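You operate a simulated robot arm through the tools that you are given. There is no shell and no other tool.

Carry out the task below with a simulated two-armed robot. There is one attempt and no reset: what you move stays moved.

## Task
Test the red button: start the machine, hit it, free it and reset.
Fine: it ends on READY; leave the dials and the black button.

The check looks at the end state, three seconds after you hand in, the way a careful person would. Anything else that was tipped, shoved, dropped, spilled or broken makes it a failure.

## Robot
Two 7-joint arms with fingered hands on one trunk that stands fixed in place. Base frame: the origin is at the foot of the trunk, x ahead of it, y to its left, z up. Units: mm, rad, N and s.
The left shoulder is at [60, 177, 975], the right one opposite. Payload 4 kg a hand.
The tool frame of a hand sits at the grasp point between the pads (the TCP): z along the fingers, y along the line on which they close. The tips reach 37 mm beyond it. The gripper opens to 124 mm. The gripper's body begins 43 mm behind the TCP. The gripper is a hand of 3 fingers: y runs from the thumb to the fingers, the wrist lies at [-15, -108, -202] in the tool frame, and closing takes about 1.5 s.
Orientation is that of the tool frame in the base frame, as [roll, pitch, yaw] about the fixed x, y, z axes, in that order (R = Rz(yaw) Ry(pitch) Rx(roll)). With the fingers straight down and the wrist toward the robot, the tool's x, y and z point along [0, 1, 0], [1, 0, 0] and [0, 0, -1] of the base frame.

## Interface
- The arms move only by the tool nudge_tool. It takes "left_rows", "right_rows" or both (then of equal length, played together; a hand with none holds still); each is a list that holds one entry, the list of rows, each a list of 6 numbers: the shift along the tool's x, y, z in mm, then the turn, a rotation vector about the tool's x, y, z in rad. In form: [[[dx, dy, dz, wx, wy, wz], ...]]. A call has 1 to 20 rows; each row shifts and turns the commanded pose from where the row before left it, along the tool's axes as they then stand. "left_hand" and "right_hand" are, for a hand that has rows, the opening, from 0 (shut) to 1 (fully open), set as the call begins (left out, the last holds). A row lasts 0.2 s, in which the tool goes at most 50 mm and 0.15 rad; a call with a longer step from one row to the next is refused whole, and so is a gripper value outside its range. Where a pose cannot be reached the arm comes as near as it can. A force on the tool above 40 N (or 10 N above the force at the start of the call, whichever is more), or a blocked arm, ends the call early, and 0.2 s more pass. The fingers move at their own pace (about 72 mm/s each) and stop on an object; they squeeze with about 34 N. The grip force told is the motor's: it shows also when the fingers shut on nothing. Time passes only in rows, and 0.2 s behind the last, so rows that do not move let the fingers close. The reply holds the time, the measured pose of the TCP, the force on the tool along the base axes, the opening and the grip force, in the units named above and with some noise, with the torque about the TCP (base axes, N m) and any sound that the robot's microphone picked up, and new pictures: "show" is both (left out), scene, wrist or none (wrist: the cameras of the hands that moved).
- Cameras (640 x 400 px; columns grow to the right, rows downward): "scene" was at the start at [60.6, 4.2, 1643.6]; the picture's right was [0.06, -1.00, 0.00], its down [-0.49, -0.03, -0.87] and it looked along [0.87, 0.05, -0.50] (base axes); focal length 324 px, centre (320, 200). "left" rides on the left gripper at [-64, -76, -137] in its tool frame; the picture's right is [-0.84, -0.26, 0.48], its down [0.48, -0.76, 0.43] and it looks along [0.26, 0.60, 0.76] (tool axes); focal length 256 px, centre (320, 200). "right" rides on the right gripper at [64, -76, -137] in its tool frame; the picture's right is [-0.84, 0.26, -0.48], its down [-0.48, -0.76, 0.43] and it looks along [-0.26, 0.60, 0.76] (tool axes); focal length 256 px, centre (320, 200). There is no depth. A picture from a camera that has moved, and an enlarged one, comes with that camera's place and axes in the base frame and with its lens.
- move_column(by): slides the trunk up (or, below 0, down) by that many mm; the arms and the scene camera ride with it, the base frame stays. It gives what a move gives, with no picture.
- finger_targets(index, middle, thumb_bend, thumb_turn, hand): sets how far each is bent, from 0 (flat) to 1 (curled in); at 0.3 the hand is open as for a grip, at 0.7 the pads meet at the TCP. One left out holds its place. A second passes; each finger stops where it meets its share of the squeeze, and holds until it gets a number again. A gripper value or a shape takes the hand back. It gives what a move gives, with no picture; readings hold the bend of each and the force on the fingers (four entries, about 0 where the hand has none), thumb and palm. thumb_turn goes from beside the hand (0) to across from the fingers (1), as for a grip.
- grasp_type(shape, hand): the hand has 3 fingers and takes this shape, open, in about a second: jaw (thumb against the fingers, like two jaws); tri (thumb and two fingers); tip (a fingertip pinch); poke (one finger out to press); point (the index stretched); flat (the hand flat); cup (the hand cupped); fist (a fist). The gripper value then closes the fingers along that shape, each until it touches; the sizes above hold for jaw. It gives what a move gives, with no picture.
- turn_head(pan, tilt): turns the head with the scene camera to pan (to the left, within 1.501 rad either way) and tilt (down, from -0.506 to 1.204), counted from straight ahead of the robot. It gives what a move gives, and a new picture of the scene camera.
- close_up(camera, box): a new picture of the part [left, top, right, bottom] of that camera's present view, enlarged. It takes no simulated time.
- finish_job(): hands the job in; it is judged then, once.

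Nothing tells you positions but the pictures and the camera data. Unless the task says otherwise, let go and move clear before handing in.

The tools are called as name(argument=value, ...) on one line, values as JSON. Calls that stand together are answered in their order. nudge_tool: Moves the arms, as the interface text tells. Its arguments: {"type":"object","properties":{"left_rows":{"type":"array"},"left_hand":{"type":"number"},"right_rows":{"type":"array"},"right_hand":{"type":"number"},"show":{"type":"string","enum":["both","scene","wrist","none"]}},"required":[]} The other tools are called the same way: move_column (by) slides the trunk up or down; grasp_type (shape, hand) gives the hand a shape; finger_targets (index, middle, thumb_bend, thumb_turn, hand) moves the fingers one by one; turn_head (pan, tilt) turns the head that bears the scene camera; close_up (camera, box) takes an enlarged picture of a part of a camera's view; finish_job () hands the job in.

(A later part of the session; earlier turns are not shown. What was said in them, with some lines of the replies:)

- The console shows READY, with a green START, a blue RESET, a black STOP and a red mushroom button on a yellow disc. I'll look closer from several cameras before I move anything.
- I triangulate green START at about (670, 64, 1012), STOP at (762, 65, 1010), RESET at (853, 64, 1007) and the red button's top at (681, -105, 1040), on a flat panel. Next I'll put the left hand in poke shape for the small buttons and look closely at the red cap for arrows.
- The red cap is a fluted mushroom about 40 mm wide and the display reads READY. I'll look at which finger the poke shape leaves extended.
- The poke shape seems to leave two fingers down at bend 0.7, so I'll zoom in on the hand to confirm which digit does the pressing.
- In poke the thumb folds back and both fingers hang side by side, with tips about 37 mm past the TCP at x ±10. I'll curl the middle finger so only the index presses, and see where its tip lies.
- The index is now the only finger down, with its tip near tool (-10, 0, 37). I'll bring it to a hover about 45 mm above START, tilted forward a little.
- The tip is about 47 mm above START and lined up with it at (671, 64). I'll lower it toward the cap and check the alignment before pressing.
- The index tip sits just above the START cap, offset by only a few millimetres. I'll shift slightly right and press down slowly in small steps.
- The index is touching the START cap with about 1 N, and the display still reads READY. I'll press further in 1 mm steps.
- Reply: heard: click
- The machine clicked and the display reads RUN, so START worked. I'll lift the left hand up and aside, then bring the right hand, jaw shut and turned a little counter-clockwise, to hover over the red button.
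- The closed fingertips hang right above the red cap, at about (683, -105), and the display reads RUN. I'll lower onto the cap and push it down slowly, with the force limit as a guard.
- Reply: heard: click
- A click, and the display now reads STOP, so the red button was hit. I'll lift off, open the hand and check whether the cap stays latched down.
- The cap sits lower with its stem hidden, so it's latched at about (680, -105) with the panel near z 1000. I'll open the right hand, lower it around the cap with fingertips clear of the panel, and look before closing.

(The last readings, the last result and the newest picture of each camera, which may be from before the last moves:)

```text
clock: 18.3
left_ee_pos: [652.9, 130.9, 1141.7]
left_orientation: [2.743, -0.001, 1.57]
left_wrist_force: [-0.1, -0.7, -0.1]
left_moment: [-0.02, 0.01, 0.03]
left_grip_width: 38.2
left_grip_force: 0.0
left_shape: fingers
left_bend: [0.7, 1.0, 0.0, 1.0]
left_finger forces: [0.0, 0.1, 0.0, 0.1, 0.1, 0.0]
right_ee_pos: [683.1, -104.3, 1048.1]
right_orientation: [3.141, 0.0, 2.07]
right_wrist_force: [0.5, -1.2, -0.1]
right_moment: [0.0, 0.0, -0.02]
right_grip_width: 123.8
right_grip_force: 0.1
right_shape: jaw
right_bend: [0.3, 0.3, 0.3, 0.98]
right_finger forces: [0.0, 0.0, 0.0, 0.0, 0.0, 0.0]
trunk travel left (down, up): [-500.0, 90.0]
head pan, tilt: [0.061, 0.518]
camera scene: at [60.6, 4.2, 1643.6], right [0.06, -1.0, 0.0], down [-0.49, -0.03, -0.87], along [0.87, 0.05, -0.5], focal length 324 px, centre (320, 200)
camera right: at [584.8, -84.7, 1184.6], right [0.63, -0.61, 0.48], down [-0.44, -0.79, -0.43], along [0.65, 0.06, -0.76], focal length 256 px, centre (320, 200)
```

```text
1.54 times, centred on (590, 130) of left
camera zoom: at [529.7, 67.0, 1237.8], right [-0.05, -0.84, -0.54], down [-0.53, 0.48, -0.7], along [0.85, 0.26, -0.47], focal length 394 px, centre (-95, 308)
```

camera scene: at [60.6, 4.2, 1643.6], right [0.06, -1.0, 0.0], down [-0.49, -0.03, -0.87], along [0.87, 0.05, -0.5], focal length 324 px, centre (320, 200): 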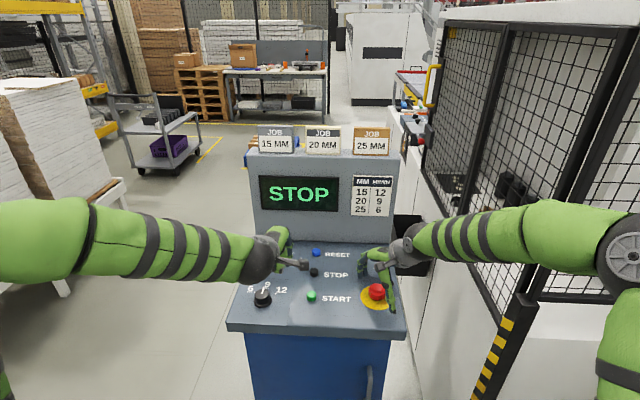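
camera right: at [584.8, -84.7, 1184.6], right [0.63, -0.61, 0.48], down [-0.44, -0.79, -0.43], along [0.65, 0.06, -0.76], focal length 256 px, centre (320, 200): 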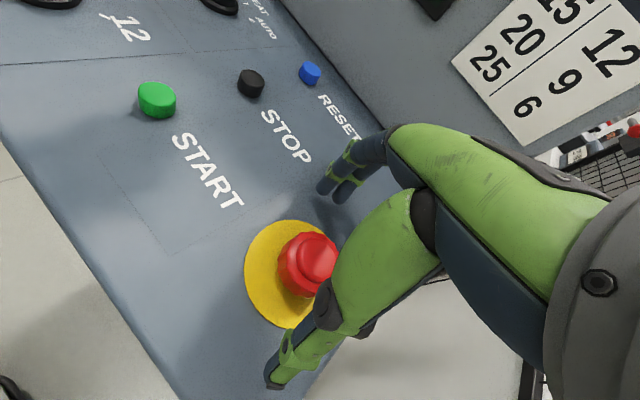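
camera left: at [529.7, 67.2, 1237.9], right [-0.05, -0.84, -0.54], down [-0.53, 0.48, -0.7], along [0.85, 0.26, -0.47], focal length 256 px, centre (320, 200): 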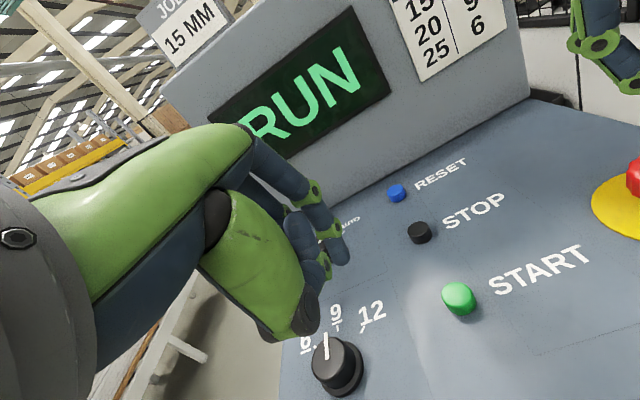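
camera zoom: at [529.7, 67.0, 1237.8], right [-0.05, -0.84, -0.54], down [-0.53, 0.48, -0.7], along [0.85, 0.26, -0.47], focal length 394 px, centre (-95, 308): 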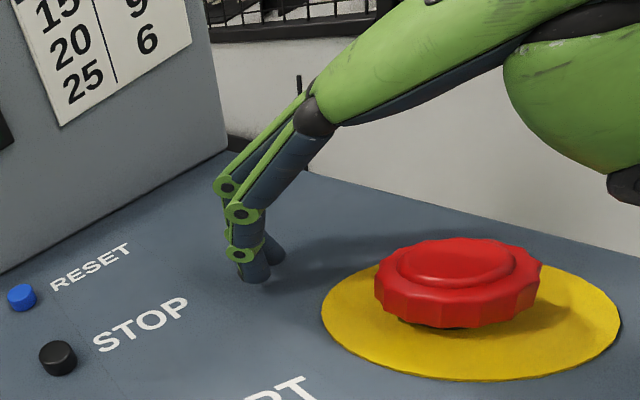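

The thumb and two fingers straddle the latched cap with room on both sides. I'll go down 5 mm more and close on it.

nudge_tool(right_rows=[[[0, 0, 5, 0, 0, 0], [0, 0, 0, 0, 0, 0]]], show="none")

nudge_tool(right_rows=[[[0, 0, 0, 0, 0, 0], [0, 0, 0, 0, 0, 0], [0, 0, 0, 0, 0, 0], [0, 0, 0, 0, 0, 0], [0, 0, 0, 0, 0, 0], [0, 0, 0, 0, 0, 0], [0, 0, 0, 0, 0, 0]]], right_hand=0, show="both")

close_up(camera="scene", box=[330, 240, 430, 320])

close_up(camera="left", box=[540, 0, 640, 260])

```text
clock: 18.9
left_ee_pos: [652.0, 131.1, 1143.0]
left_orientation: [2.741, 0.0, 1.57]
left_wrist_force: [-1.0, -0.3, 0.1]
left_moment: [-0.01, 0.03, 0.01]
left_grip_width: 38.4
left_grip_force: 0.1
left_shape: fingers
left_bend: [0.7, 1.0, 0.0, 1.0]
left_finger forces: [0.0, 0.0, 0.0, 0.0, 0.0, 0.1]
right_ee_pos: [682.7, -105.1, 1043.2]
right_orientation: [3.142, 0.0, 2.068]
right_wrist_force: [0.5, -0.3, 0.1]
right_moment: [0.05, 0.0, 0.02]
right_grip_width: 123.8
right_grip_force: 0.1
right_shape: jaw
right_bend: [0.3, 0.3, 0.3, 0.98]
right_finger forces: [0.0, 0.0, 0.1, 0.1, 0.0, 0.1]
trunk travel left (down, up): [-500.0, 90.0]
head pan, tilt: [0.061, 0.518]
```

```text
clock: 20.5
left_ee_pos: [652.6, 131.7, 1142.5]
left_orientation: [2.741, 0.0, 1.57]
left_wrist_force: [0.1, -0.5, -0.6]
left_moment: [0.02, 0.01, 0.01]
left_grip_width: 38.1
left_grip_force: 0.1
left_shape: fingers
left_bend: [0.7, 1.0, 0.0, 1.0]
left_finger forces: [0.0, 0.0, 0.0, 0.1, 0.0, 0.0]
right_ee_pos: [681.8, -105.1, 1045.4]
right_orientation: [-3.14, 0.0, 2.07]
right_wrist_force: [-1.8, -0.8, 5.3]
right_moment: [0.11, -0.22, 0.04]
right_grip_width: 47.3
right_grip_force: 34.0
right_shape: jaw
right_bend: [0.54, 0.57, 0.55, 1.0]
right_finger forces: [21.0, 12.2, 0.0, 0.1, 34.7, 0.0]
trunk travel left (down, up): [-500.0, 90.0]
head pan, tilt: [0.061, 0.518]
camera scene: at [60.0, 4.1, 1643.7], right [0.06, -1.0, 0.0], down [-0.49, -0.03, -0.87], along [0.87, 0.05, -0.49], focal length 324 px, centre (320, 200)
camera right: at [583.7, -85.0, 1180.5], right [0.63, -0.61, 0.48], down [-0.44, -0.79, -0.44], along [0.65, 0.06, -0.76], focal length 256 px, centre (320, 200)
```

scene: 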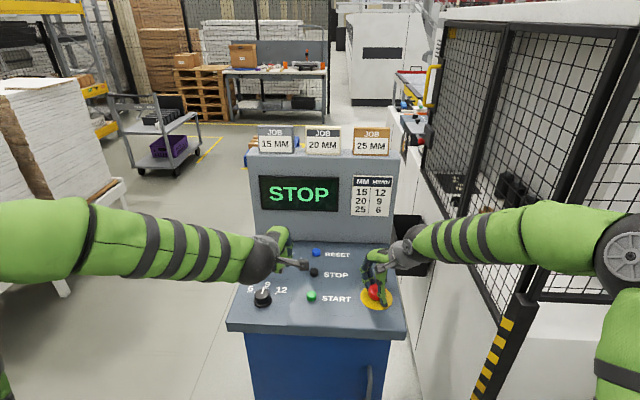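
right: 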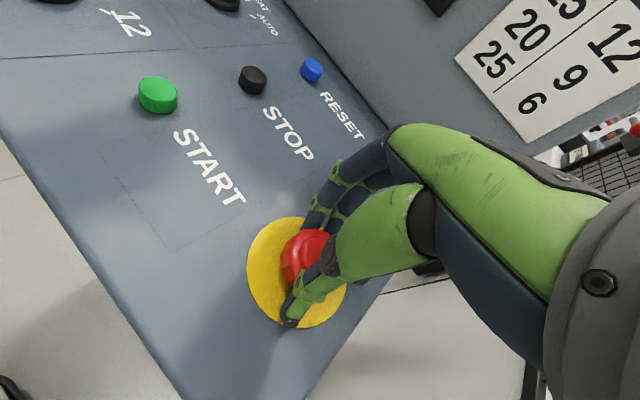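

```text
5.00 times, centred on (380, 280) of scene
camera zoom: at [60.0, 4.1, 1643.7], right [0.06, -1.0, 0.0], down [-0.49, -0.03, -0.87], along [0.87, 0.05, -0.49], focal length 1619 px, centre (20, -200)
```

zoom: 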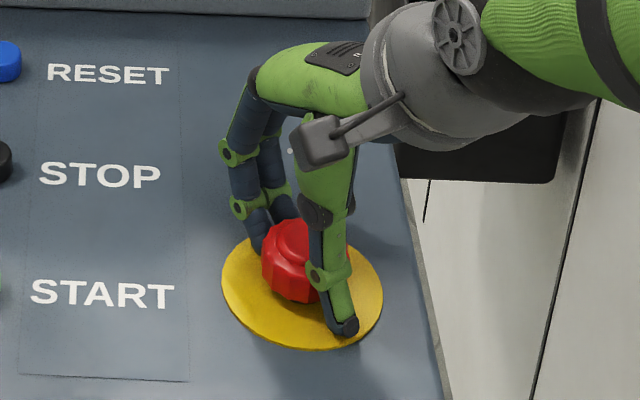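

```text
1.54 times, centred on (590, 130) of left
camera zoom: at [529.3, 66.9, 1238.0], right [-0.05, -0.84, -0.54], down [-0.53, 0.48, -0.7], along [0.85, 0.26, -0.47], focal length 394 px, centre (-95, 308)
```

zoom: 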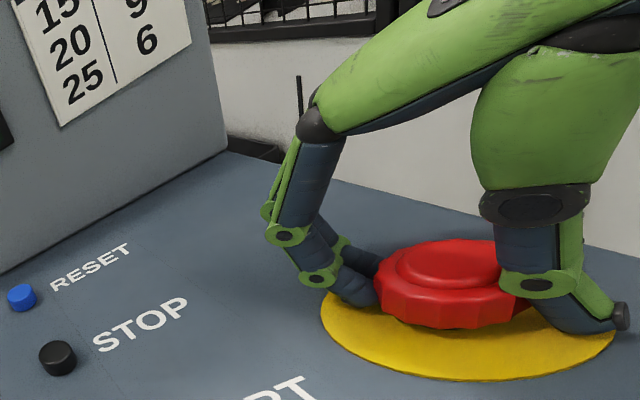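

The hand holds the cap at 47 mm with 34 N, and the fingertips lightly touch the panel. I'll ease up 2 mm, then twist the cap clockwise and listen for a release.

nudge_tool(right_rows=[[[0, 0, -2, 0, 0, 0], [0, 0, 0, 0, 0, 0.1], [0, 0, 0, 0, 0, 0.1], [0, 0, 0, 0, 0, 0.1], [0, 0, 0, 0, 0, 0.1], [0, 0, 0, 0, 0, 0.1], [0, 0, 0, 0, 0, 0.1], [0, 0, 0, 0, 0, 0]]], show="both")

close_up(camera="scene", box=[330, 240, 430, 320])

close_up(camera="left", box=[540, 0, 640, 260])

```text
clock: 22.3
left_ee_pos: [652.1, 130.6, 1142.0]
left_orientation: [2.743, 0.0, 1.572]
left_wrist_force: [-0.2, 0.8, 0.1]
left_moment: [0.02, 0.01, 0.01]
left_grip_width: 38.4
left_grip_force: 0.1
left_shape: fingers
left_bend: [0.7, 1.0, 0.0, 1.0]
left_finger forces: [0.0, 0.1, 0.1, 0.0, 0.0, 0.1]
right_ee_pos: [680.6, -104.9, 1044.8]
right_orientation: [3.141, 0.0, 1.469]
right_wrist_force: [3.4, -1.7, 3.2]
right_moment: [-0.09, -0.5, 0.02]
right_grip_width: 46.8
right_grip_force: 34.2
right_shape: jaw
right_bend: [0.54, 0.57, 0.55, 1.0]
right_finger forces: [22.8, 14.9, 0.0, 0.1, 33.6, 0.1]
trunk travel left (down, up): [-500.0, 90.0]
head pan, tilt: [0.061, 0.518]
camera scene: at [60.6, 4.1, 1643.7], right [0.06, -1.0, 0.0], down [-0.49, -0.03, -0.87], along [0.87, 0.05, -0.5], focal length 324 px, centre (320, 200)
camera right: at [611.2, -33.9, 1181.8], right [0.17, -0.86, 0.48], down [-0.8, -0.4, -0.44], along [0.57, -0.31, -0.76], focal length 256 px, centre (320, 200)
```

scene: 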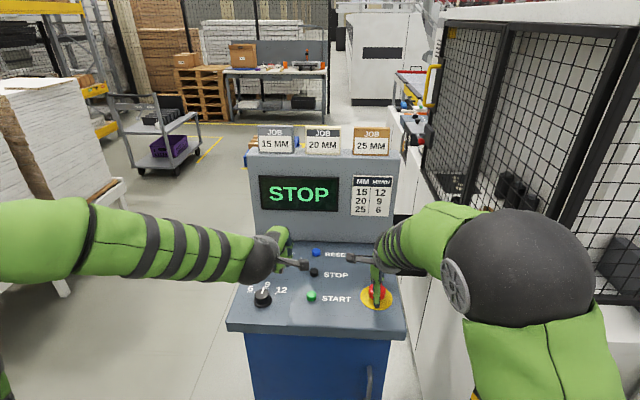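
right: 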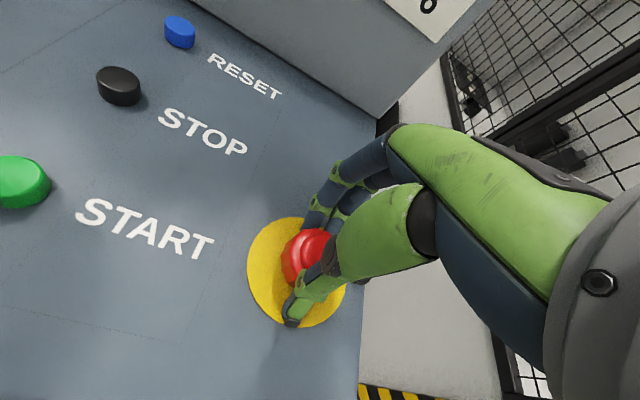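

```text
5.00 times, centred on (380, 280) of scene
camera zoom: at [60.6, 4.1, 1643.7], right [0.06, -1.0, 0.0], down [-0.49, -0.03, -0.87], along [0.87, 0.05, -0.5], focal length 1619 px, centre (20, -200)
```

zoom: 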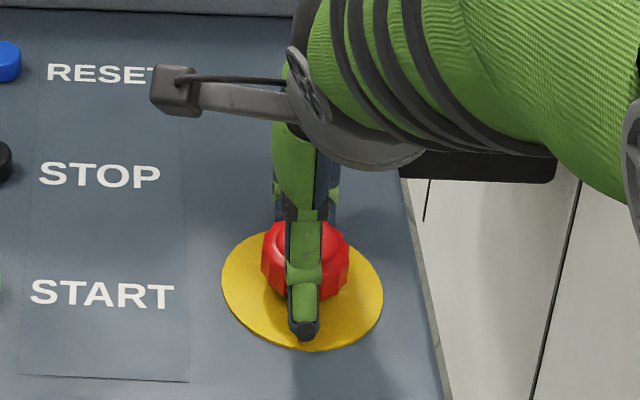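

```text
1.54 times, centred on (590, 130) of left
camera zoom: at [529.7, 66.9, 1237.9], right [-0.05, -0.84, -0.54], down [-0.53, 0.48, -0.7], along [0.85, 0.26, -0.47], focal length 394 px, centre (-95, 308)
```

zoom: 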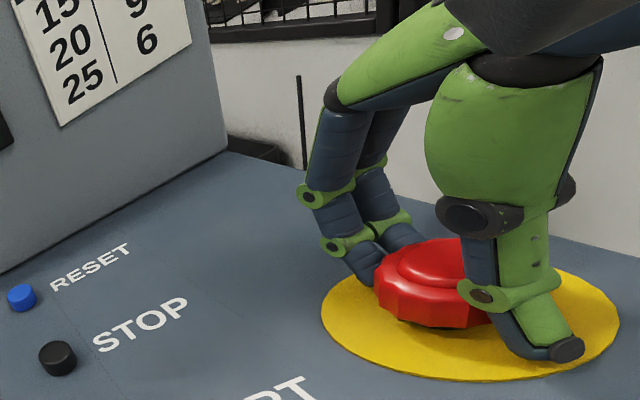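

I turned the cap 0.6 rad clockwise with almost no resistance, and there's no click and still STOP. I'll go on clockwise for another 0.5 rad.

nudge_tool(right_rows=[[[0, 0, 0, 0, 0, 0.1], [0, 0, 0, 0, 0, 0.1], [0, 0, 0, 0, 0, 0.1], [0, 0, 0, 0, 0, 0.1], [0, 0, 0, 0, 0, 0.1], [0, 0, 0, 0, 0, 0]]], show="both")

close_up(camera="scene", box=[330, 240, 430, 320])

close_up(camera="left", box=[540, 0, 640, 260])

```text
clock: 23.7
left_ee_pos: [652.4, 131.9, 1141.7]
left_orientation: [2.742, 0.0, 1.57]
left_wrist_force: [-0.2, 0.2, 0.6]
left_moment: [-0.01, 0.01, -0.01]
left_grip_width: 38.4
left_grip_force: 0.1
left_shape: fingers
left_bend: [0.7, 1.0, 0.0, 1.0]
left_finger forces: [0.0, 0.1, 0.1, 0.0, 0.1, 0.0]
right_ee_pos: [682.3, -104.6, 1045.6]
right_orientation: [-3.14, 0.001, 0.971]
right_wrist_force: [1.1, 7.8, 5.1]
right_moment: [0.11, -0.6, 0.62]
right_grip_width: 45.0
right_grip_force: 33.9
right_shape: jaw
right_bend: [0.56, 0.56, 0.55, 1.0]
right_finger forces: [24.6, 13.5, 0.0, 0.1, 37.3, 0.0]
trunk travel left (down, up): [-500.0, 90.0]
head pan, tilt: [0.061, 0.518]
camera scene: at [60.3, 5.5, 1643.7], right [0.06, -1.0, 0.0], down [-0.49, -0.03, -0.87], along [0.87, 0.05, -0.5], focal length 324 px, centre (320, 200)
camera right: at [654.4, -7.5, 1181.2], right [-0.26, -0.84, 0.48], down [-0.9, 0.03, -0.44], along [0.35, -0.55, -0.76], focal length 256 px, centre (320, 200)
```

scene: 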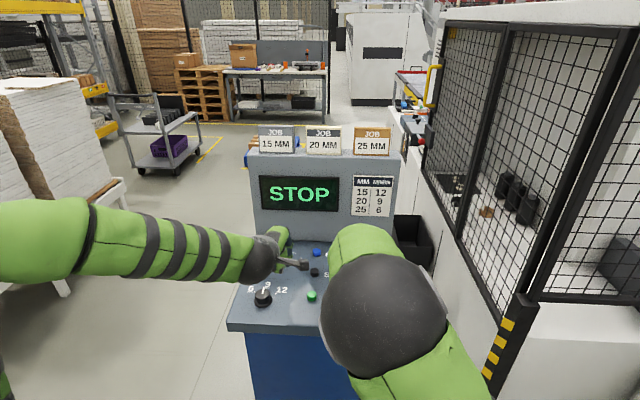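
right: 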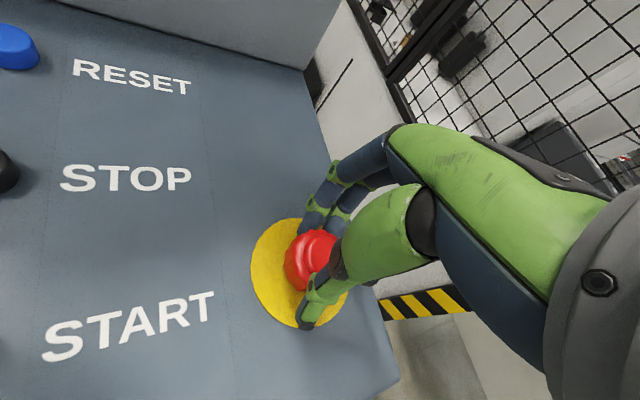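

```text
5.00 times, centred on (380, 280) of scene
camera zoom: at [60.3, 5.5, 1643.7], right [0.06, -1.0, 0.0], down [-0.49, -0.03, -0.87], along [0.87, 0.05, -0.5], focal length 1619 px, centre (20, -200)
```

zoom: 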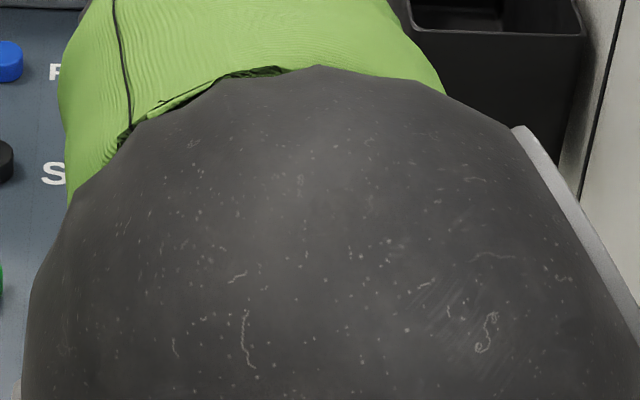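

```text
1.54 times, centred on (590, 130) of left
camera zoom: at [529.5, 68.1, 1237.9], right [-0.05, -0.84, -0.54], down [-0.53, 0.48, -0.7], along [0.85, 0.26, -0.47], focal length 394 px, centre (-95, 308)
```

zoom: 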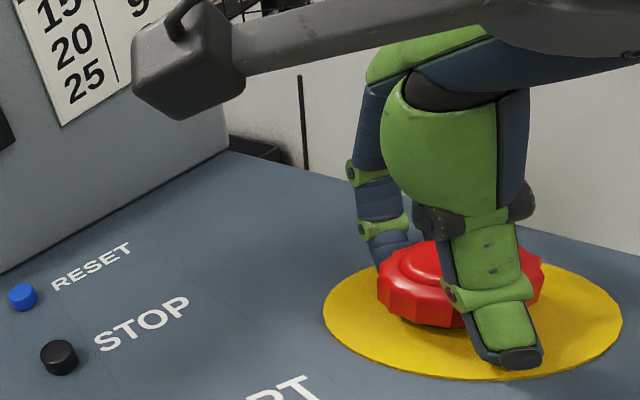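

The twist now meets a stop at about 0.6 N m but gave no click. I'll keep hold and try a gentle pull upward, as it may be a pull-to-release cap.

nudge_tool(right_rows=[[[0, 0, -1, 0, 0, 0], [0, 0, -1, 0, 0, 0], [0, 0, -1, 0, 0, 0], [0, 0, -1, 0, 0, 0], [0, 0, -1, 0, 0, 0], [0, 0, -1, 0, 0, 0], [0, 0, 0, 0, 0, 0]]], show="both")

close_up(camera="left", box=[540, 0, 640, 260])

```text
clock: 25.3
left_ee_pos: [653.0, 131.5, 1142.4]
left_orientation: [2.741, 0.0, 1.57]
left_wrist_force: [0.3, 0.6, -0.4]
left_moment: [-0.01, -0.03, -0.01]
left_grip_width: 38.3
left_grip_force: 0.1
left_shape: fingers
left_bend: [0.7, 1.0, 0.0, 1.0]
left_finger forces: [0.1, 0.0, 0.1, 0.1, 0.0, 0.0]
right_ee_pos: [680.6, -104.0, 1050.7]
right_orientation: [-3.142, 0.0, 0.97]
right_wrist_force: [1.9, 10.1, 1.6]
right_moment: [0.17, -0.58, 0.64]
right_grip_width: 45.0
right_grip_force: 34.7
right_shape: jaw
right_bend: [0.55, 0.56, 0.55, 1.0]
right_finger forces: [26.0, 12.3, 0.0, 0.0, 35.7, 0.1]
trunk travel left (down, up): [-500.0, 90.0]
head pan, tilt: [0.061, 0.518]
camera scene: at [60.6, 5.4, 1643.6], right [0.06, -1.0, 0.0], down [-0.49, -0.03, -0.87], along [0.87, 0.05, -0.5], focal length 324 px, centre (320, 200)
camera right: at [654.3, -7.8, 1187.2], right [-0.26, -0.84, 0.48], down [-0.9, 0.03, -0.43], along [0.35, -0.55, -0.76], focal length 256 px, centre (320, 200)
```

scene: 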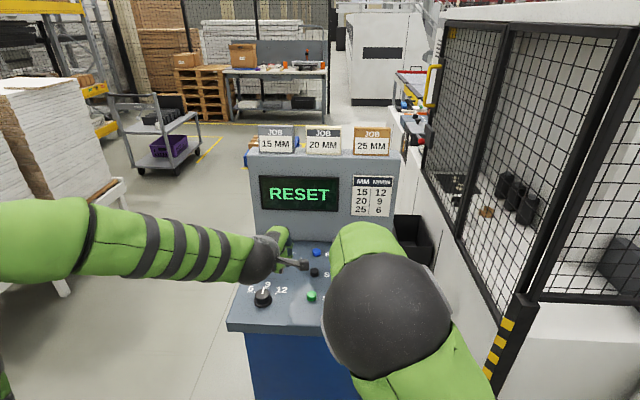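
right: 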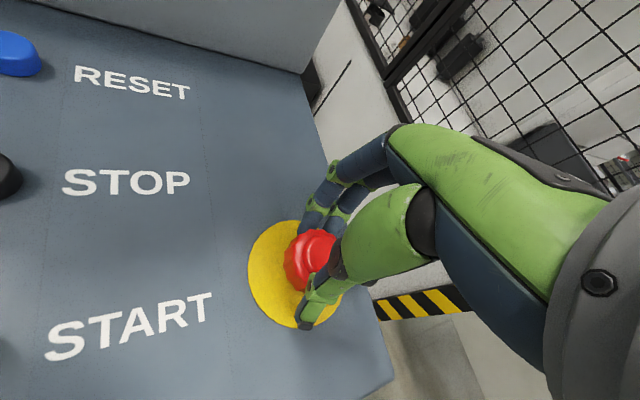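

```text
1.54 times, centred on (590, 130) of left
camera zoom: at [529.8, 67.9, 1237.7], right [-0.05, -0.84, -0.54], down [-0.53, 0.48, -0.7], along [0.85, 0.25, -0.47], focal length 394 px, centre (-95, 308)
```

zoom: 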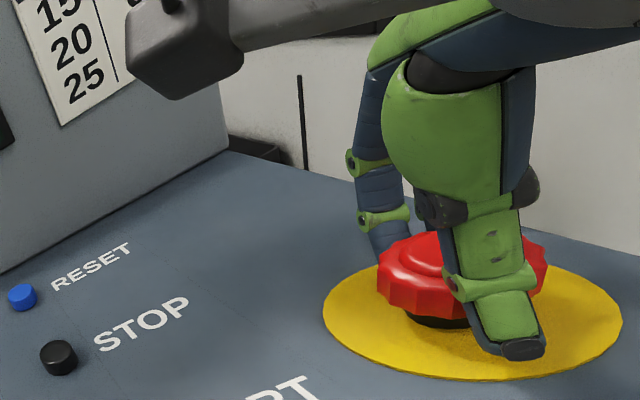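

The display now reads RESET and the cap has risen with its stem showing, so it's freed. I'll ease the twist back, open the hand, and lift straight up off the cap.

nudge_tool(right_rows=[[[0, 0, 0, 0, 0, -0.1], [0, 0, 0, 0, 0, -0.1], [0, 0, 0, 0, 0, -0.1], [0, 0, 0, 0, 0, -0.1], [0, 0, 0, 0, 0, -0.1], [0, 0, 0, 0, 0, -0.1], [0, 0, 0, 0, 0, 0]]], show="scene")

nudge_tool(right_rows=[[[0, 0, 0, 0, 0, 0], [0, 0, 0, 0, 0, 0], [0, 0, 0, 0, 0, 0], [0, 0, 0, 0, 0, 0], [0, 0, 0, 0, 0, 0], [0, 0, 0, 0, 0, 0]]], right_hand=1, show="both")

close_up(camera="left", box=[540, 0, 640, 260])

```text
clock: 26.9
left_ee_pos: [652.5, 132.2, 1140.7]
left_orientation: [2.74, -0.001, 1.573]
left_wrist_force: [0.4, 0.2, -0.2]
left_moment: [0.03, 0.05, -0.04]
left_grip_width: 38.4
left_grip_force: 0.0
left_shape: fingers
left_bend: [0.7, 1.0, 0.0, 1.0]
left_finger forces: [0.1, 0.1, 0.0, 0.1, 0.1, 0.0]
right_ee_pos: [680.7, -104.9, 1051.1]
right_orientation: [-3.14, 0.001, 1.572]
right_wrist_force: [-0.7, 1.7, 1.2]
right_moment: [0.08, -0.32, -0.03]
right_grip_width: 46.0
right_grip_force: 34.0
right_shape: jaw
right_bend: [0.55, 0.58, 0.55, 1.0]
right_finger forces: [24.2, 12.9, 0.0, 0.0, 35.3, 0.0]
trunk travel left (down, up): [-500.0, 90.0]
head pan, tilt: [0.061, 0.518]
camera scene: at [60.4, 4.4, 1643.7], right [0.06, -1.0, 0.0], down [-0.49, -0.03, -0.87], along [0.87, 0.05, -0.5], focal length 324 px, centre (320, 200)
```

scene: 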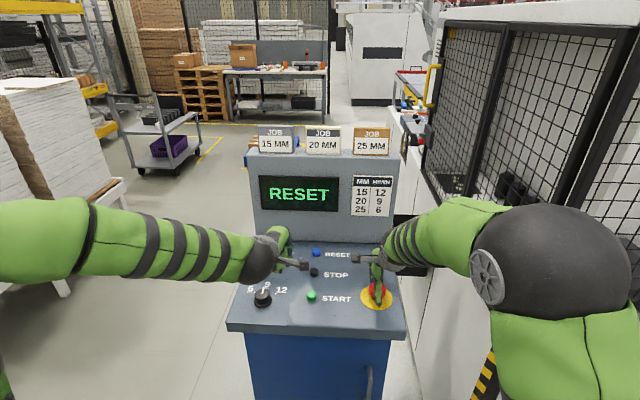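

```text
clock: 28.3
left_ee_pos: [654.0, 131.6, 1141.2]
left_orientation: [2.74, 0.001, 1.571]
left_wrist_force: [-0.3, 0.9, -0.8]
left_moment: [0.0, -0.02, 0.02]
left_grip_width: 38.2
left_grip_force: 0.1
left_shape: fingers
left_bend: [0.7, 1.0, 0.0, 1.0]
left_finger forces: [0.0, 0.0, 0.0, 0.1, 0.0, 0.0]
right_ee_pos: [681.2, -105.9, 1051.8]
right_orientation: [3.141, -0.001, 1.571]
right_wrist_force: [-0.9, 0.7, -0.4]
right_moment: [0.0, -0.02, -0.01]
right_grip_width: 123.6
right_grip_force: 0.0
right_shape: jaw
right_bend: [0.3, 0.3, 0.3, 0.98]
right_finger forces: [0.0, 0.0, 0.0, 0.0, 0.0, 0.0]
trunk travel left (down, up): [-500.0, 90.0]
head pan, tilt: [0.061, 0.518]
camera scene: at [60.6, 4.3, 1643.6], right [0.06, -1.0, 0.0], down [-0.49, -0.03, -0.87], along [0.87, 0.05, -0.5], focal length 324 px, centre (320, 200)
camera right: at [605.0, -41.6, 1187.0], right [0.26, -0.84, 0.48], down [-0.76, -0.48, -0.43], along [0.6, -0.26, -0.76], focal length 256 px, centre (320, 200)
```

scene: 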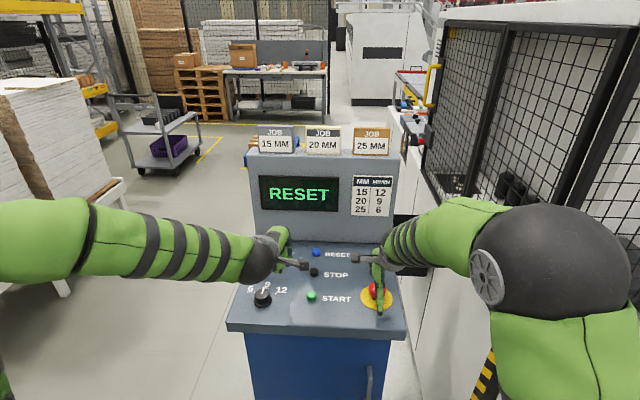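
right: 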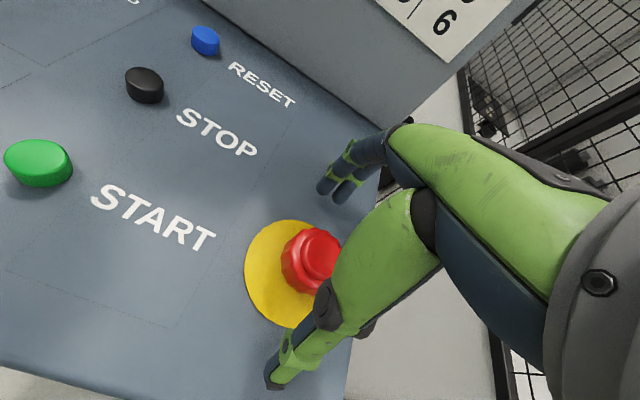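

```text
1.54 times, centred on (590, 130) of left
camera zoom: at [529.8, 67.0, 1237.8], right [-0.05, -0.84, -0.54], down [-0.53, 0.48, -0.7], along [0.85, 0.26, -0.47], focal length 394 px, centre (-95, 308)
```

zoom: 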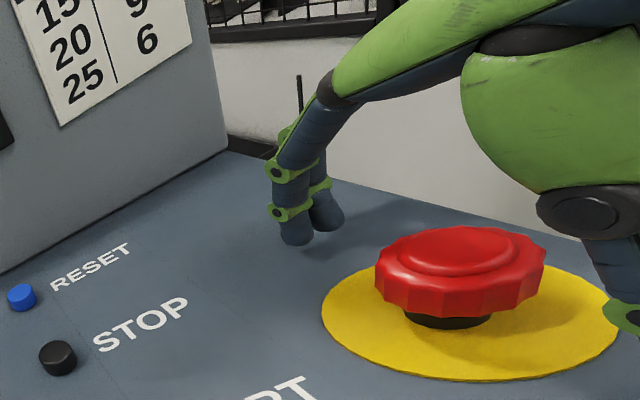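

The red cap stands free and untouched, and the screen asks for RESET. I'll lift the right hand away to its starting spot, then carry the left index over the blue RESET button, staying high past the black STOP.

nudge_tool(left_rows=[[[0, 0, 0, 0, 0, 0], [0, 0, 0, 0, 0, 0], [0, 0, 0, 0, 0, 0], [0, 0, 0, 0, 0, 0], [0, 0, 0, 0, 0, 0], [0, 0, 0, 0, 0, 0], [0, 0, 0, 0, 0, 0], [-10.1, 28.2, 11.9, 0, 0, 0], [-10.1, 28.2, 11.9, 0, 0, 0], [-10.1, 28.2, 11.9, 0, 0, 0], [-10.1, 28.2, 11.9, 0, 0, 0], [-10.1, 28.2, 11.9, 0, 0, 0], [-10.1, 28.2, 11.9, 0, 0, 0], [0, 0, 0, 0, 0, 0]]], right_rows=[[[0, 0, -35, 0, 0, 0], [0, 0, -35, 0, 0, 0], [0, 0, -35, 0, 0, 0], [-21.4, -4.5, -24, 0, 0, 0], [-21.4, -4.5, -24, 0, 0, 0], [-21.4, -4.5, -24, 0, 0, 0], [-21.4, -4.5, -24, 0, 0, 0], [-21.4, -4.5, -24, 0, 0, 0], [-21.4, -4.5, -24, 0, 0, 0], [-21.4, -4.5, -24, 0, 0, 0], [-21.4, -4.5, -24, 0, 0, 0], [0, 0, 0, 0, 0, 0], [0, 0, 0, 0, 0, 0], [0, 0, 0, 0, 0, 0]]], show="both")

close_up(camera="left", box=[280, 180, 480, 380])

close_up(camera="scene", box=[230, 220, 420, 330])

```text
clock: 31.3
left_ee_pos: [837.6, 71.5, 1142.2]
left_orientation: [2.741, 0.001, 1.571]
left_wrist_force: [0.3, -0.3, 0.4]
left_moment: [-0.02, 0.02, 0.0]
left_grip_width: 38.0
left_grip_force: 0.0
left_shape: fingers
left_bend: [0.7, 1.0, 0.0, 1.0]
left_finger forces: [0.0, 0.0, 0.0, 0.1, 0.0, 0.1]
right_ee_pos: [646.4, -278.3, 1346.4]
right_orientation: [-3.141, 0.0, 1.57]
right_wrist_force: [-0.2, -0.5, -0.5]
right_moment: [0.0, -0.02, 0.05]
right_grip_width: 123.5
right_grip_force: 0.1
right_shape: jaw
right_bend: [0.3, 0.3, 0.3, 0.98]
right_finger forces: [0.1, 0.0, 0.0, 0.0, 0.0, 0.1]
trunk travel left (down, up): [-500.0, 90.0]
head pan, tilt: [0.061, 0.518]
camera scene: at [60.3, 4.5, 1643.7], right [0.06, -1.0, 0.0], down [-0.49, -0.03, -0.87], along [0.87, 0.05, -0.5], focal length 324 px, centre (320, 200)
camera right: at [570.1, -213.2, 1482.9], right [0.26, -0.84, 0.48], down [-0.76, -0.48, -0.43], along [0.6, -0.26, -0.76], focal length 256 px, centre (320, 200)
camera left: at [714.5, 6.4, 1238.2], right [-0.05, -0.84, -0.54], down [-0.53, 0.48, -0.7], along [0.85, 0.26, -0.47], focal length 256 px, centre (320, 200)
```

scene: 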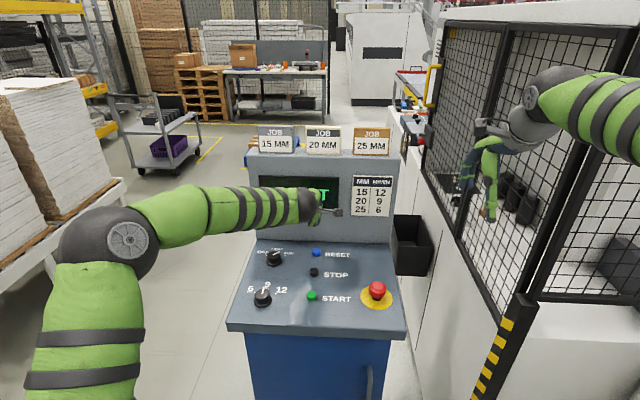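
right: 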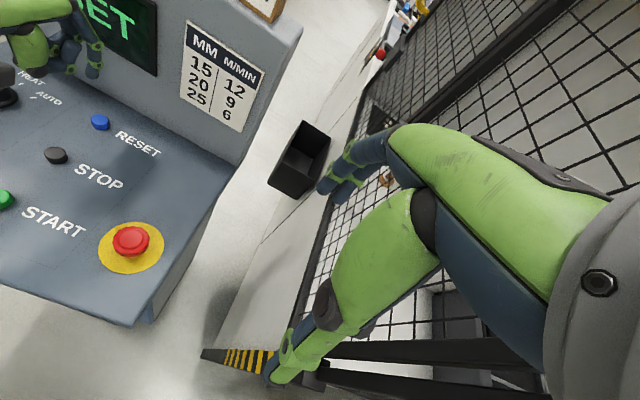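
left: 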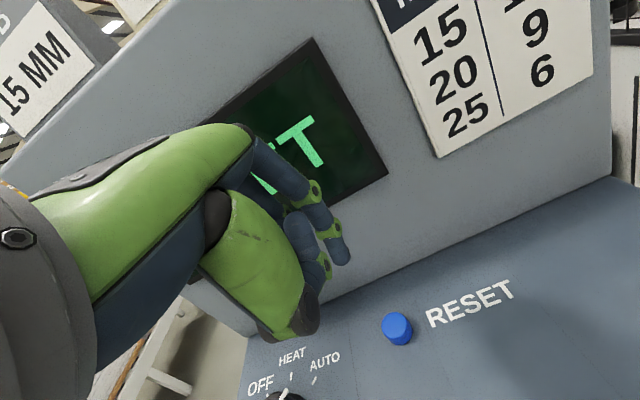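

```text
2.00 times, centred on (380, 280) of left
camera zoom: at [714.5, 6.4, 1238.2], right [-0.05, -0.84, -0.54], down [-0.53, 0.48, -0.7], along [0.85, 0.26, -0.47], focal length 512 px, centre (200, 40)
```

zoom: 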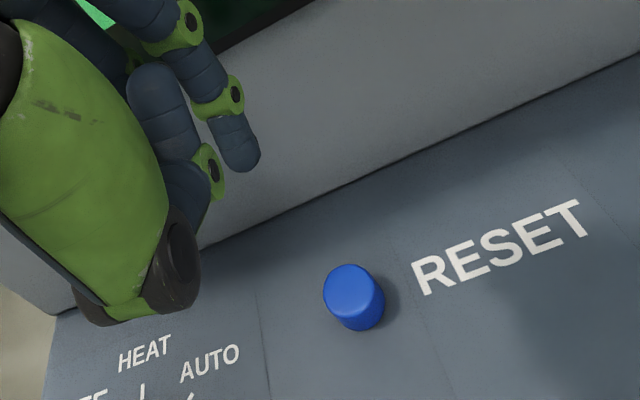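

```text
3.37 times, centred on (325, 275) of scene
camera zoom: at [60.3, 4.5, 1643.7], right [0.06, -1.0, 0.0], down [-0.49, -0.03, -0.87], along [0.87, 0.05, -0.5], focal length 1090 px, centre (303, -53)
```

zoom: 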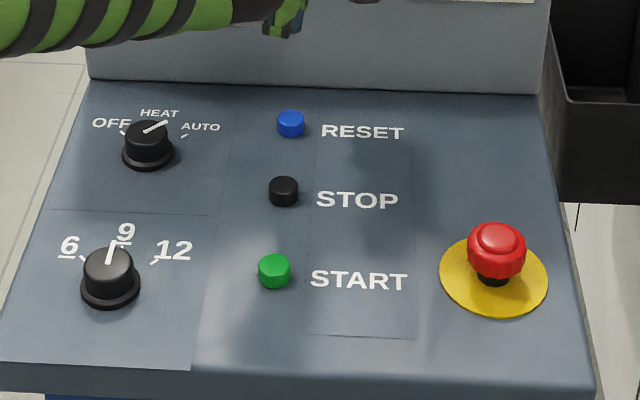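

RESET is at about (852, 64) below the index tip, and the red cap and dials look undisturbed. I'll lower to just above the blue cap and check alignment.

nudge_tool(left_rows=[[[0, -1.4, -0.6, 0, 0, 0], [0, -7.79, 18.42, 0, 0, 0], [0, -7.79, 18.42, 0, 0, 0], [0, -7.79, 18.42, 0, 0, 0], [0, -7.4, 17.5, 0, 0, 0], [0, 0, 0, 0, 0, 0]]], show="both")

close_up(camera="left", box=[280, 180, 480, 380])

close_up(camera="right", box=[20, 30, 220, 220])

```text
clock: 32.7
left_ee_pos: [836.4, 72.4, 1065.0]
left_orientation: [2.744, -0.001, 1.57]
left_wrist_force: [-0.3, 0.2, -1.5]
left_moment: [-0.01, -0.02, 0.0]
left_grip_width: 38.2
left_grip_force: 0.0
left_shape: fingers
left_bend: [0.7, 1.0, 0.0, 1.0]
left_finger forces: [0.0, 0.0, 0.0, 0.1, 0.1, 0.0]
right_ee_pos: [646.1, -277.0, 1346.5]
right_orientation: [3.141, -0.001, 1.572]
right_wrist_force: [0.6, -0.5, 0.1]
right_moment: [0.0, 0.0, 0.0]
right_grip_width: 123.6
right_grip_force: 0.1
right_shape: jaw
right_bend: [0.3, 0.3, 0.3, 0.98]
right_finger forces: [0.1, 0.0, 0.1, 0.0, 0.0, 0.0]
trunk travel left (down, up): [-500.0, 90.0]
head pan, tilt: [0.061, 0.518]
camera scene: at [60.5, 4.1, 1643.7], right [0.06, -1.0, 0.0], down [-0.49, -0.03, -0.87], along [0.87, 0.05, -0.5], focal length 324 px, centre (320, 200)
camera left: at [714.0, 7.7, 1161.3], right [-0.05, -0.84, -0.54], down [-0.53, 0.48, -0.7], along [0.85, 0.25, -0.47], focal length 256 px, centre (320, 200)
```

scene: 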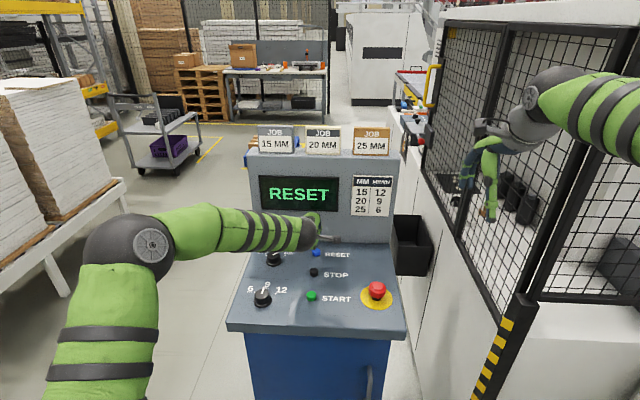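
left: 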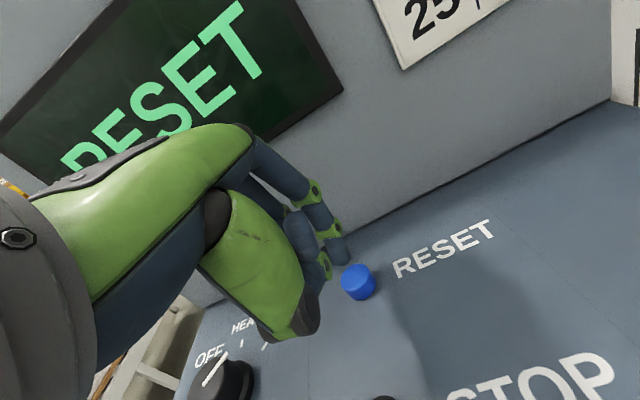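

```text
2.00 times, centred on (380, 280) of left
camera zoom: at [714.0, 7.7, 1161.3], right [-0.05, -0.84, -0.54], down [-0.53, 0.48, -0.7], along [0.85, 0.25, -0.47], focal length 512 px, centre (200, 40)
```

zoom: 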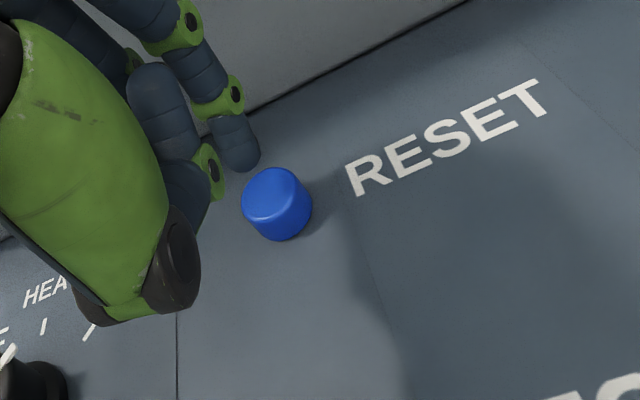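

```text
2.11 times, centred on (120, 125) of right
camera zoom: at [570.4, -213.4, 1482.7], right [0.26, -0.84, 0.48], down [-0.76, -0.48, -0.43], along [0.6, -0.26, -0.76], focal length 539 px, centre (741, 358)
```

zoom: 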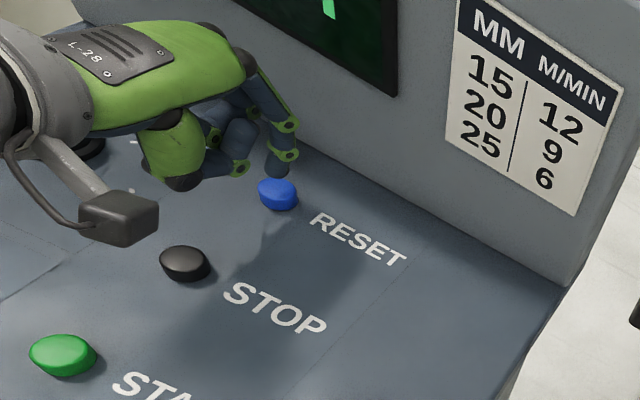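

The tip is about 18–20 mm above the blue cap, which sits slightly lower than START at about z 1008. I'll descend onto it and press in 1 mm steps.

nudge_tool(left_rows=[[[-1, 1.0, 0.4, 0, 0, 0], [0, -2.73, 6.45, 0, 0, 0], [0, -2.73, 6.45, 0, 0, 0], [0, -0.78, 1.84, 0, 0, 0], [0, -0.78, 1.84, 0, 0, 0], [0, -0.39, 0.92, 0, 0, 0], [0, -0.39, 0.92, 0, 0, 0], [0, -0.39, 0.92, 0, 0, 0]]], show="both")

close_up(camera="left", box=[280, 180, 480, 380])

```text
clock: 34.5
left_ee_pos: [838.4, 68.9, 1045.0]
left_orientation: [2.739, 0.001, 1.57]
left_wrist_force: [0.5, -0.7, 6.4]
left_moment: [-0.08, -0.05, -0.01]
left_grip_width: 38.3
left_grip_force: 3.2
left_shape: fingers
left_bend: [0.7, 1.0, 0.0, 1.0]
left_finger forces: [6.0, 0.0, 0.0, 0.1, 0.0, 0.0]
right_ee_pos: [646.4, -276.6, 1345.9]
right_orientation: [3.141, 0.001, 1.57]
right_wrist_force: [-0.8, 0.2, -0.3]
right_moment: [0.0, 0.01, 0.0]
right_grip_width: 123.9
right_grip_force: 0.1
right_shape: jaw
right_bend: [0.3, 0.3, 0.3, 0.98]
right_finger forces: [0.1, 0.1, 0.2, 0.0, 0.0, 0.1]
trunk travel left (down, up): [-500.0, 90.0]
head pan, tilt: [0.061, 0.518]
heard: click
camera scene: at [60.0, 4.1, 1643.7], right [0.06, -1.0, 0.0], down [-0.49, -0.03, -0.87], along [0.87, 0.05, -0.49], focal length 324 px, centre (320, 200)
camera left: at [714.6, 5.5, 1139.7], right [-0.05, -0.84, -0.54], down [-0.53, 0.48, -0.7], along [0.85, 0.25, -0.47], focal length 256 px, centre (320, 200)
```

scene: 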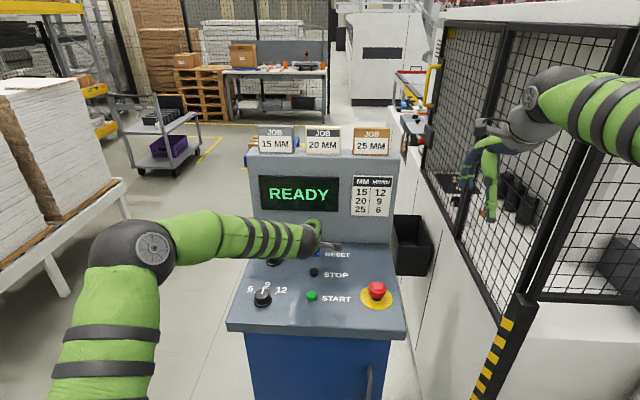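
left: 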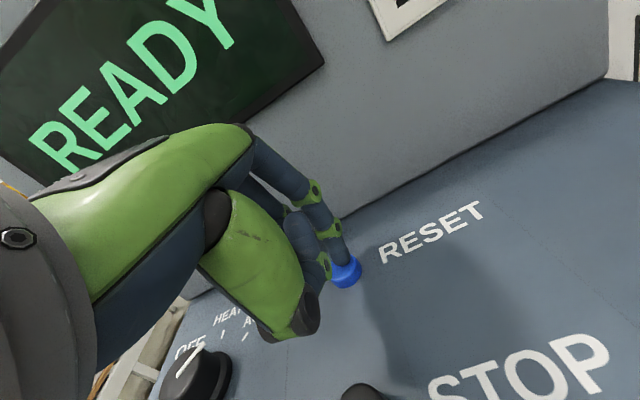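

```text
2.00 times, centred on (380, 280) of left
camera zoom: at [714.6, 5.5, 1139.7], right [-0.05, -0.84, -0.54], down [-0.53, 0.48, -0.7], along [0.85, 0.25, -0.47], focal length 512 px, centre (200, 40)
```

zoom: 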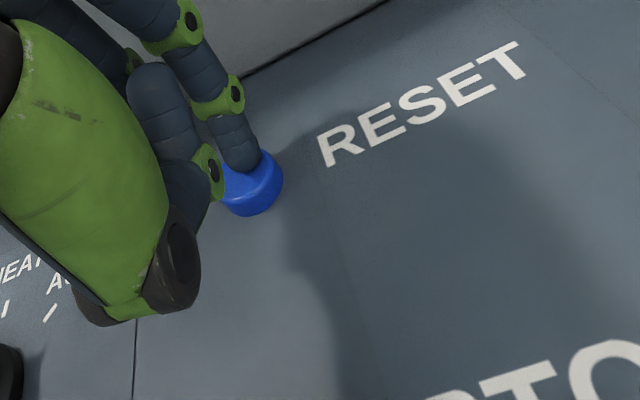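

A click, and the display reads READY. I'll lift the left finger straight off RESET, withdraw back and up away from the console, and check everything once more.

nudge_tool(left_rows=[[[0, 3.9, -9.21, 0, 0, 0], [0, 9.74, -23.03, 0, 0, 0], [0, 9.74, -23.03, 0, 0, 0], [0, 9.74, -23.03, 0, 0, 0], [0, 9.74, -23.03, 0, 0, 0], [10.1, -28.2, -11.9, 0, 0, 0], [10.1, -28.2, -11.9, 0, 0, 0], [10.1, -28.2, -11.9, 0, 0, 0], [10.1, -28.2, -11.9, 0, 0, 0], [10.1, -28.2, -11.9, 0, 0, 0], [10.1, -28.2, -11.9, 0, 0, 0], [0, 9.74, -23.03, 0.1, 0, 0], [0, 8, -25, 0.1, 0, 0], [0, 6, -25, 0.1, 0, 0], [0, 2, -25, 0.1, 0, 0], [8, -25, -30, 0, 0, 0], [8, -25, -30, 0, 0, 0], [8, -25, -30, 0, 0, 0], [8, -25, -30, 0, 0, 0], [0, 0, 0, 0, 0, 0]]], show="both")

close_up(camera="scene", box=[220, 230, 420, 355])

close_up(camera="scene", box=[220, 120, 420, 250])

```text
clock: 38.7
left_ee_pos: [553.9, 163.7, 1372.2]
left_orientation: [3.142, 0.001, 1.57]
left_wrist_force: [-0.4, 0.2, -0.4]
left_moment: [-0.02, -0.02, 0.05]
left_grip_width: 38.3
left_grip_force: 0.0
left_shape: fingers
left_bend: [0.7, 1.0, 0.0, 1.0]
left_finger forces: [0.0, 0.0, 0.0, 0.1, 0.1, 0.1]
right_ee_pos: [646.1, -277.7, 1345.2]
right_orientation: [3.142, 0.0, 1.57]
right_wrist_force: [0.2, -0.3, -0.3]
right_moment: [-0.01, -0.02, -0.02]
right_grip_width: 123.7
right_grip_force: 0.1
right_shape: jaw
right_bend: [0.3, 0.3, 0.3, 0.98]
right_finger forces: [0.1, 0.1, 0.1, 0.0, 0.1, 0.0]
trunk travel left (down, up): [-500.0, 90.0]
head pan, tilt: [0.061, 0.518]
camera scene: at [61.0, 4.1, 1643.6], right [0.06, -1.0, 0.0], down [-0.49, -0.03, -0.87], along [0.87, 0.05, -0.5], focal length 324 px, centre (320, 200)
camera left: at [478.1, 99.8, 1507.7], right [-0.26, -0.84, -0.48], down [-0.76, 0.48, -0.43], along [0.6, 0.26, -0.76], focal length 256 px, centre (320, 200)
```

scene: 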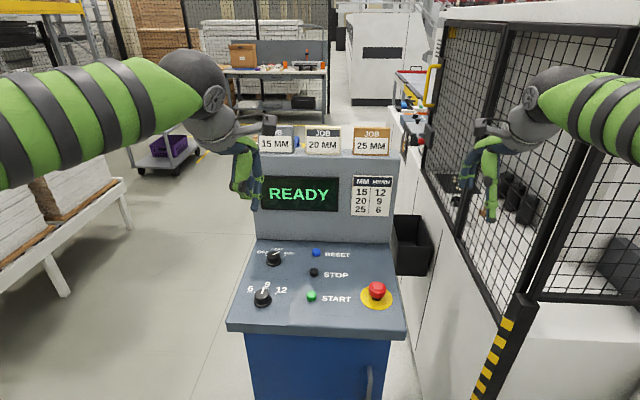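
left: 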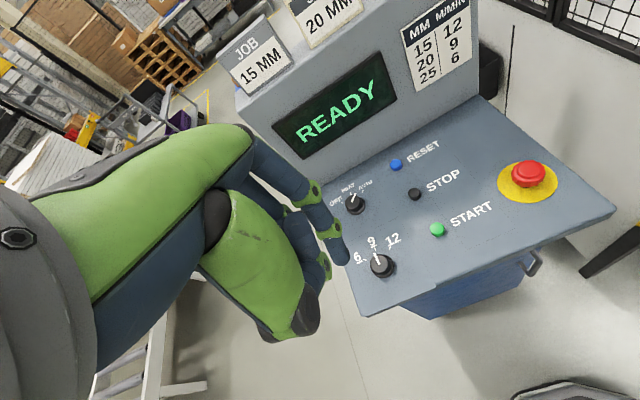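

```text
3.20 times, centred on (320, 292) of scene
camera zoom: at [61.0, 4.1, 1643.6], right [0.06, -1.0, 0.0], down [-0.49, -0.03, -0.87], along [0.87, 0.05, -0.5], focal length 1036 px, centre (320, -96)
```

zoom: 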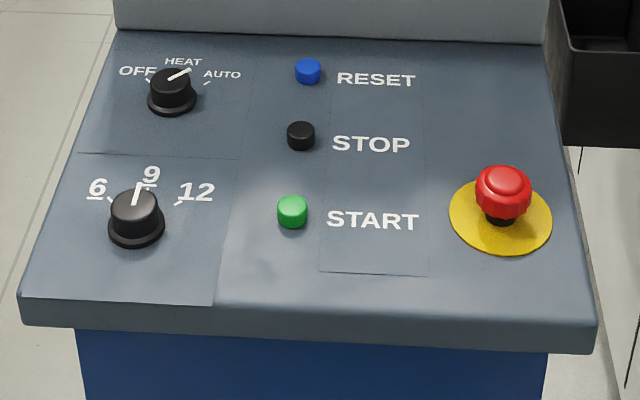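

```text
3.08 times, centred on (320, 185) of scene
camera zoom: at [61.0, 4.1, 1643.6], right [0.06, -1.0, 0.0], down [-0.49, -0.03, -0.87], along [0.87, 0.05, -0.5], focal length 996 px, centre (320, 246)
```

zoom: 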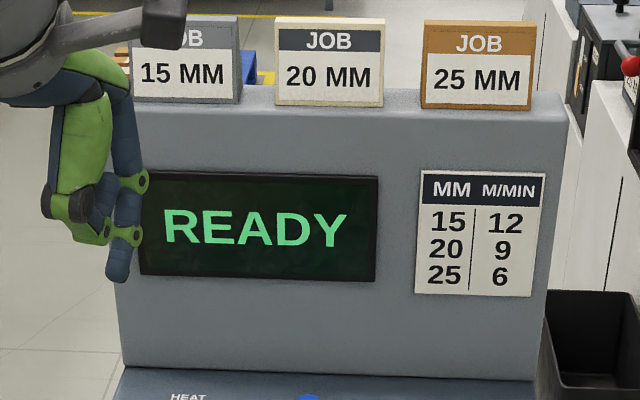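

The display reads READY, the red cap is up with its stem showing, and the dials, black button and job cards look just as they did at the start. Both hands are clear, so I'm handing in.

finish_job()

```text
The job is handed in.
```

The red button passed the test, and the console ended on READY when I handed in.

1. **Start:** I pressed START, heard a click, and the display went from READY to RUN.
2. **Hit:** I pushed the red button down. It clicked and latched, and the display showed STOP.
3. **Free:** Twisting the cap clockwise to its stop didn't release it by itself. It came up when I then pulled gently upward, and the display changed to RESET.
4. **Reset:** I pressed the blue RESET button, heard a click, and the display returned to READY.

I didn't touch the dials or the black STOP button, and in the last pictures they look the same as at the start. Both hands are clear of the machine.
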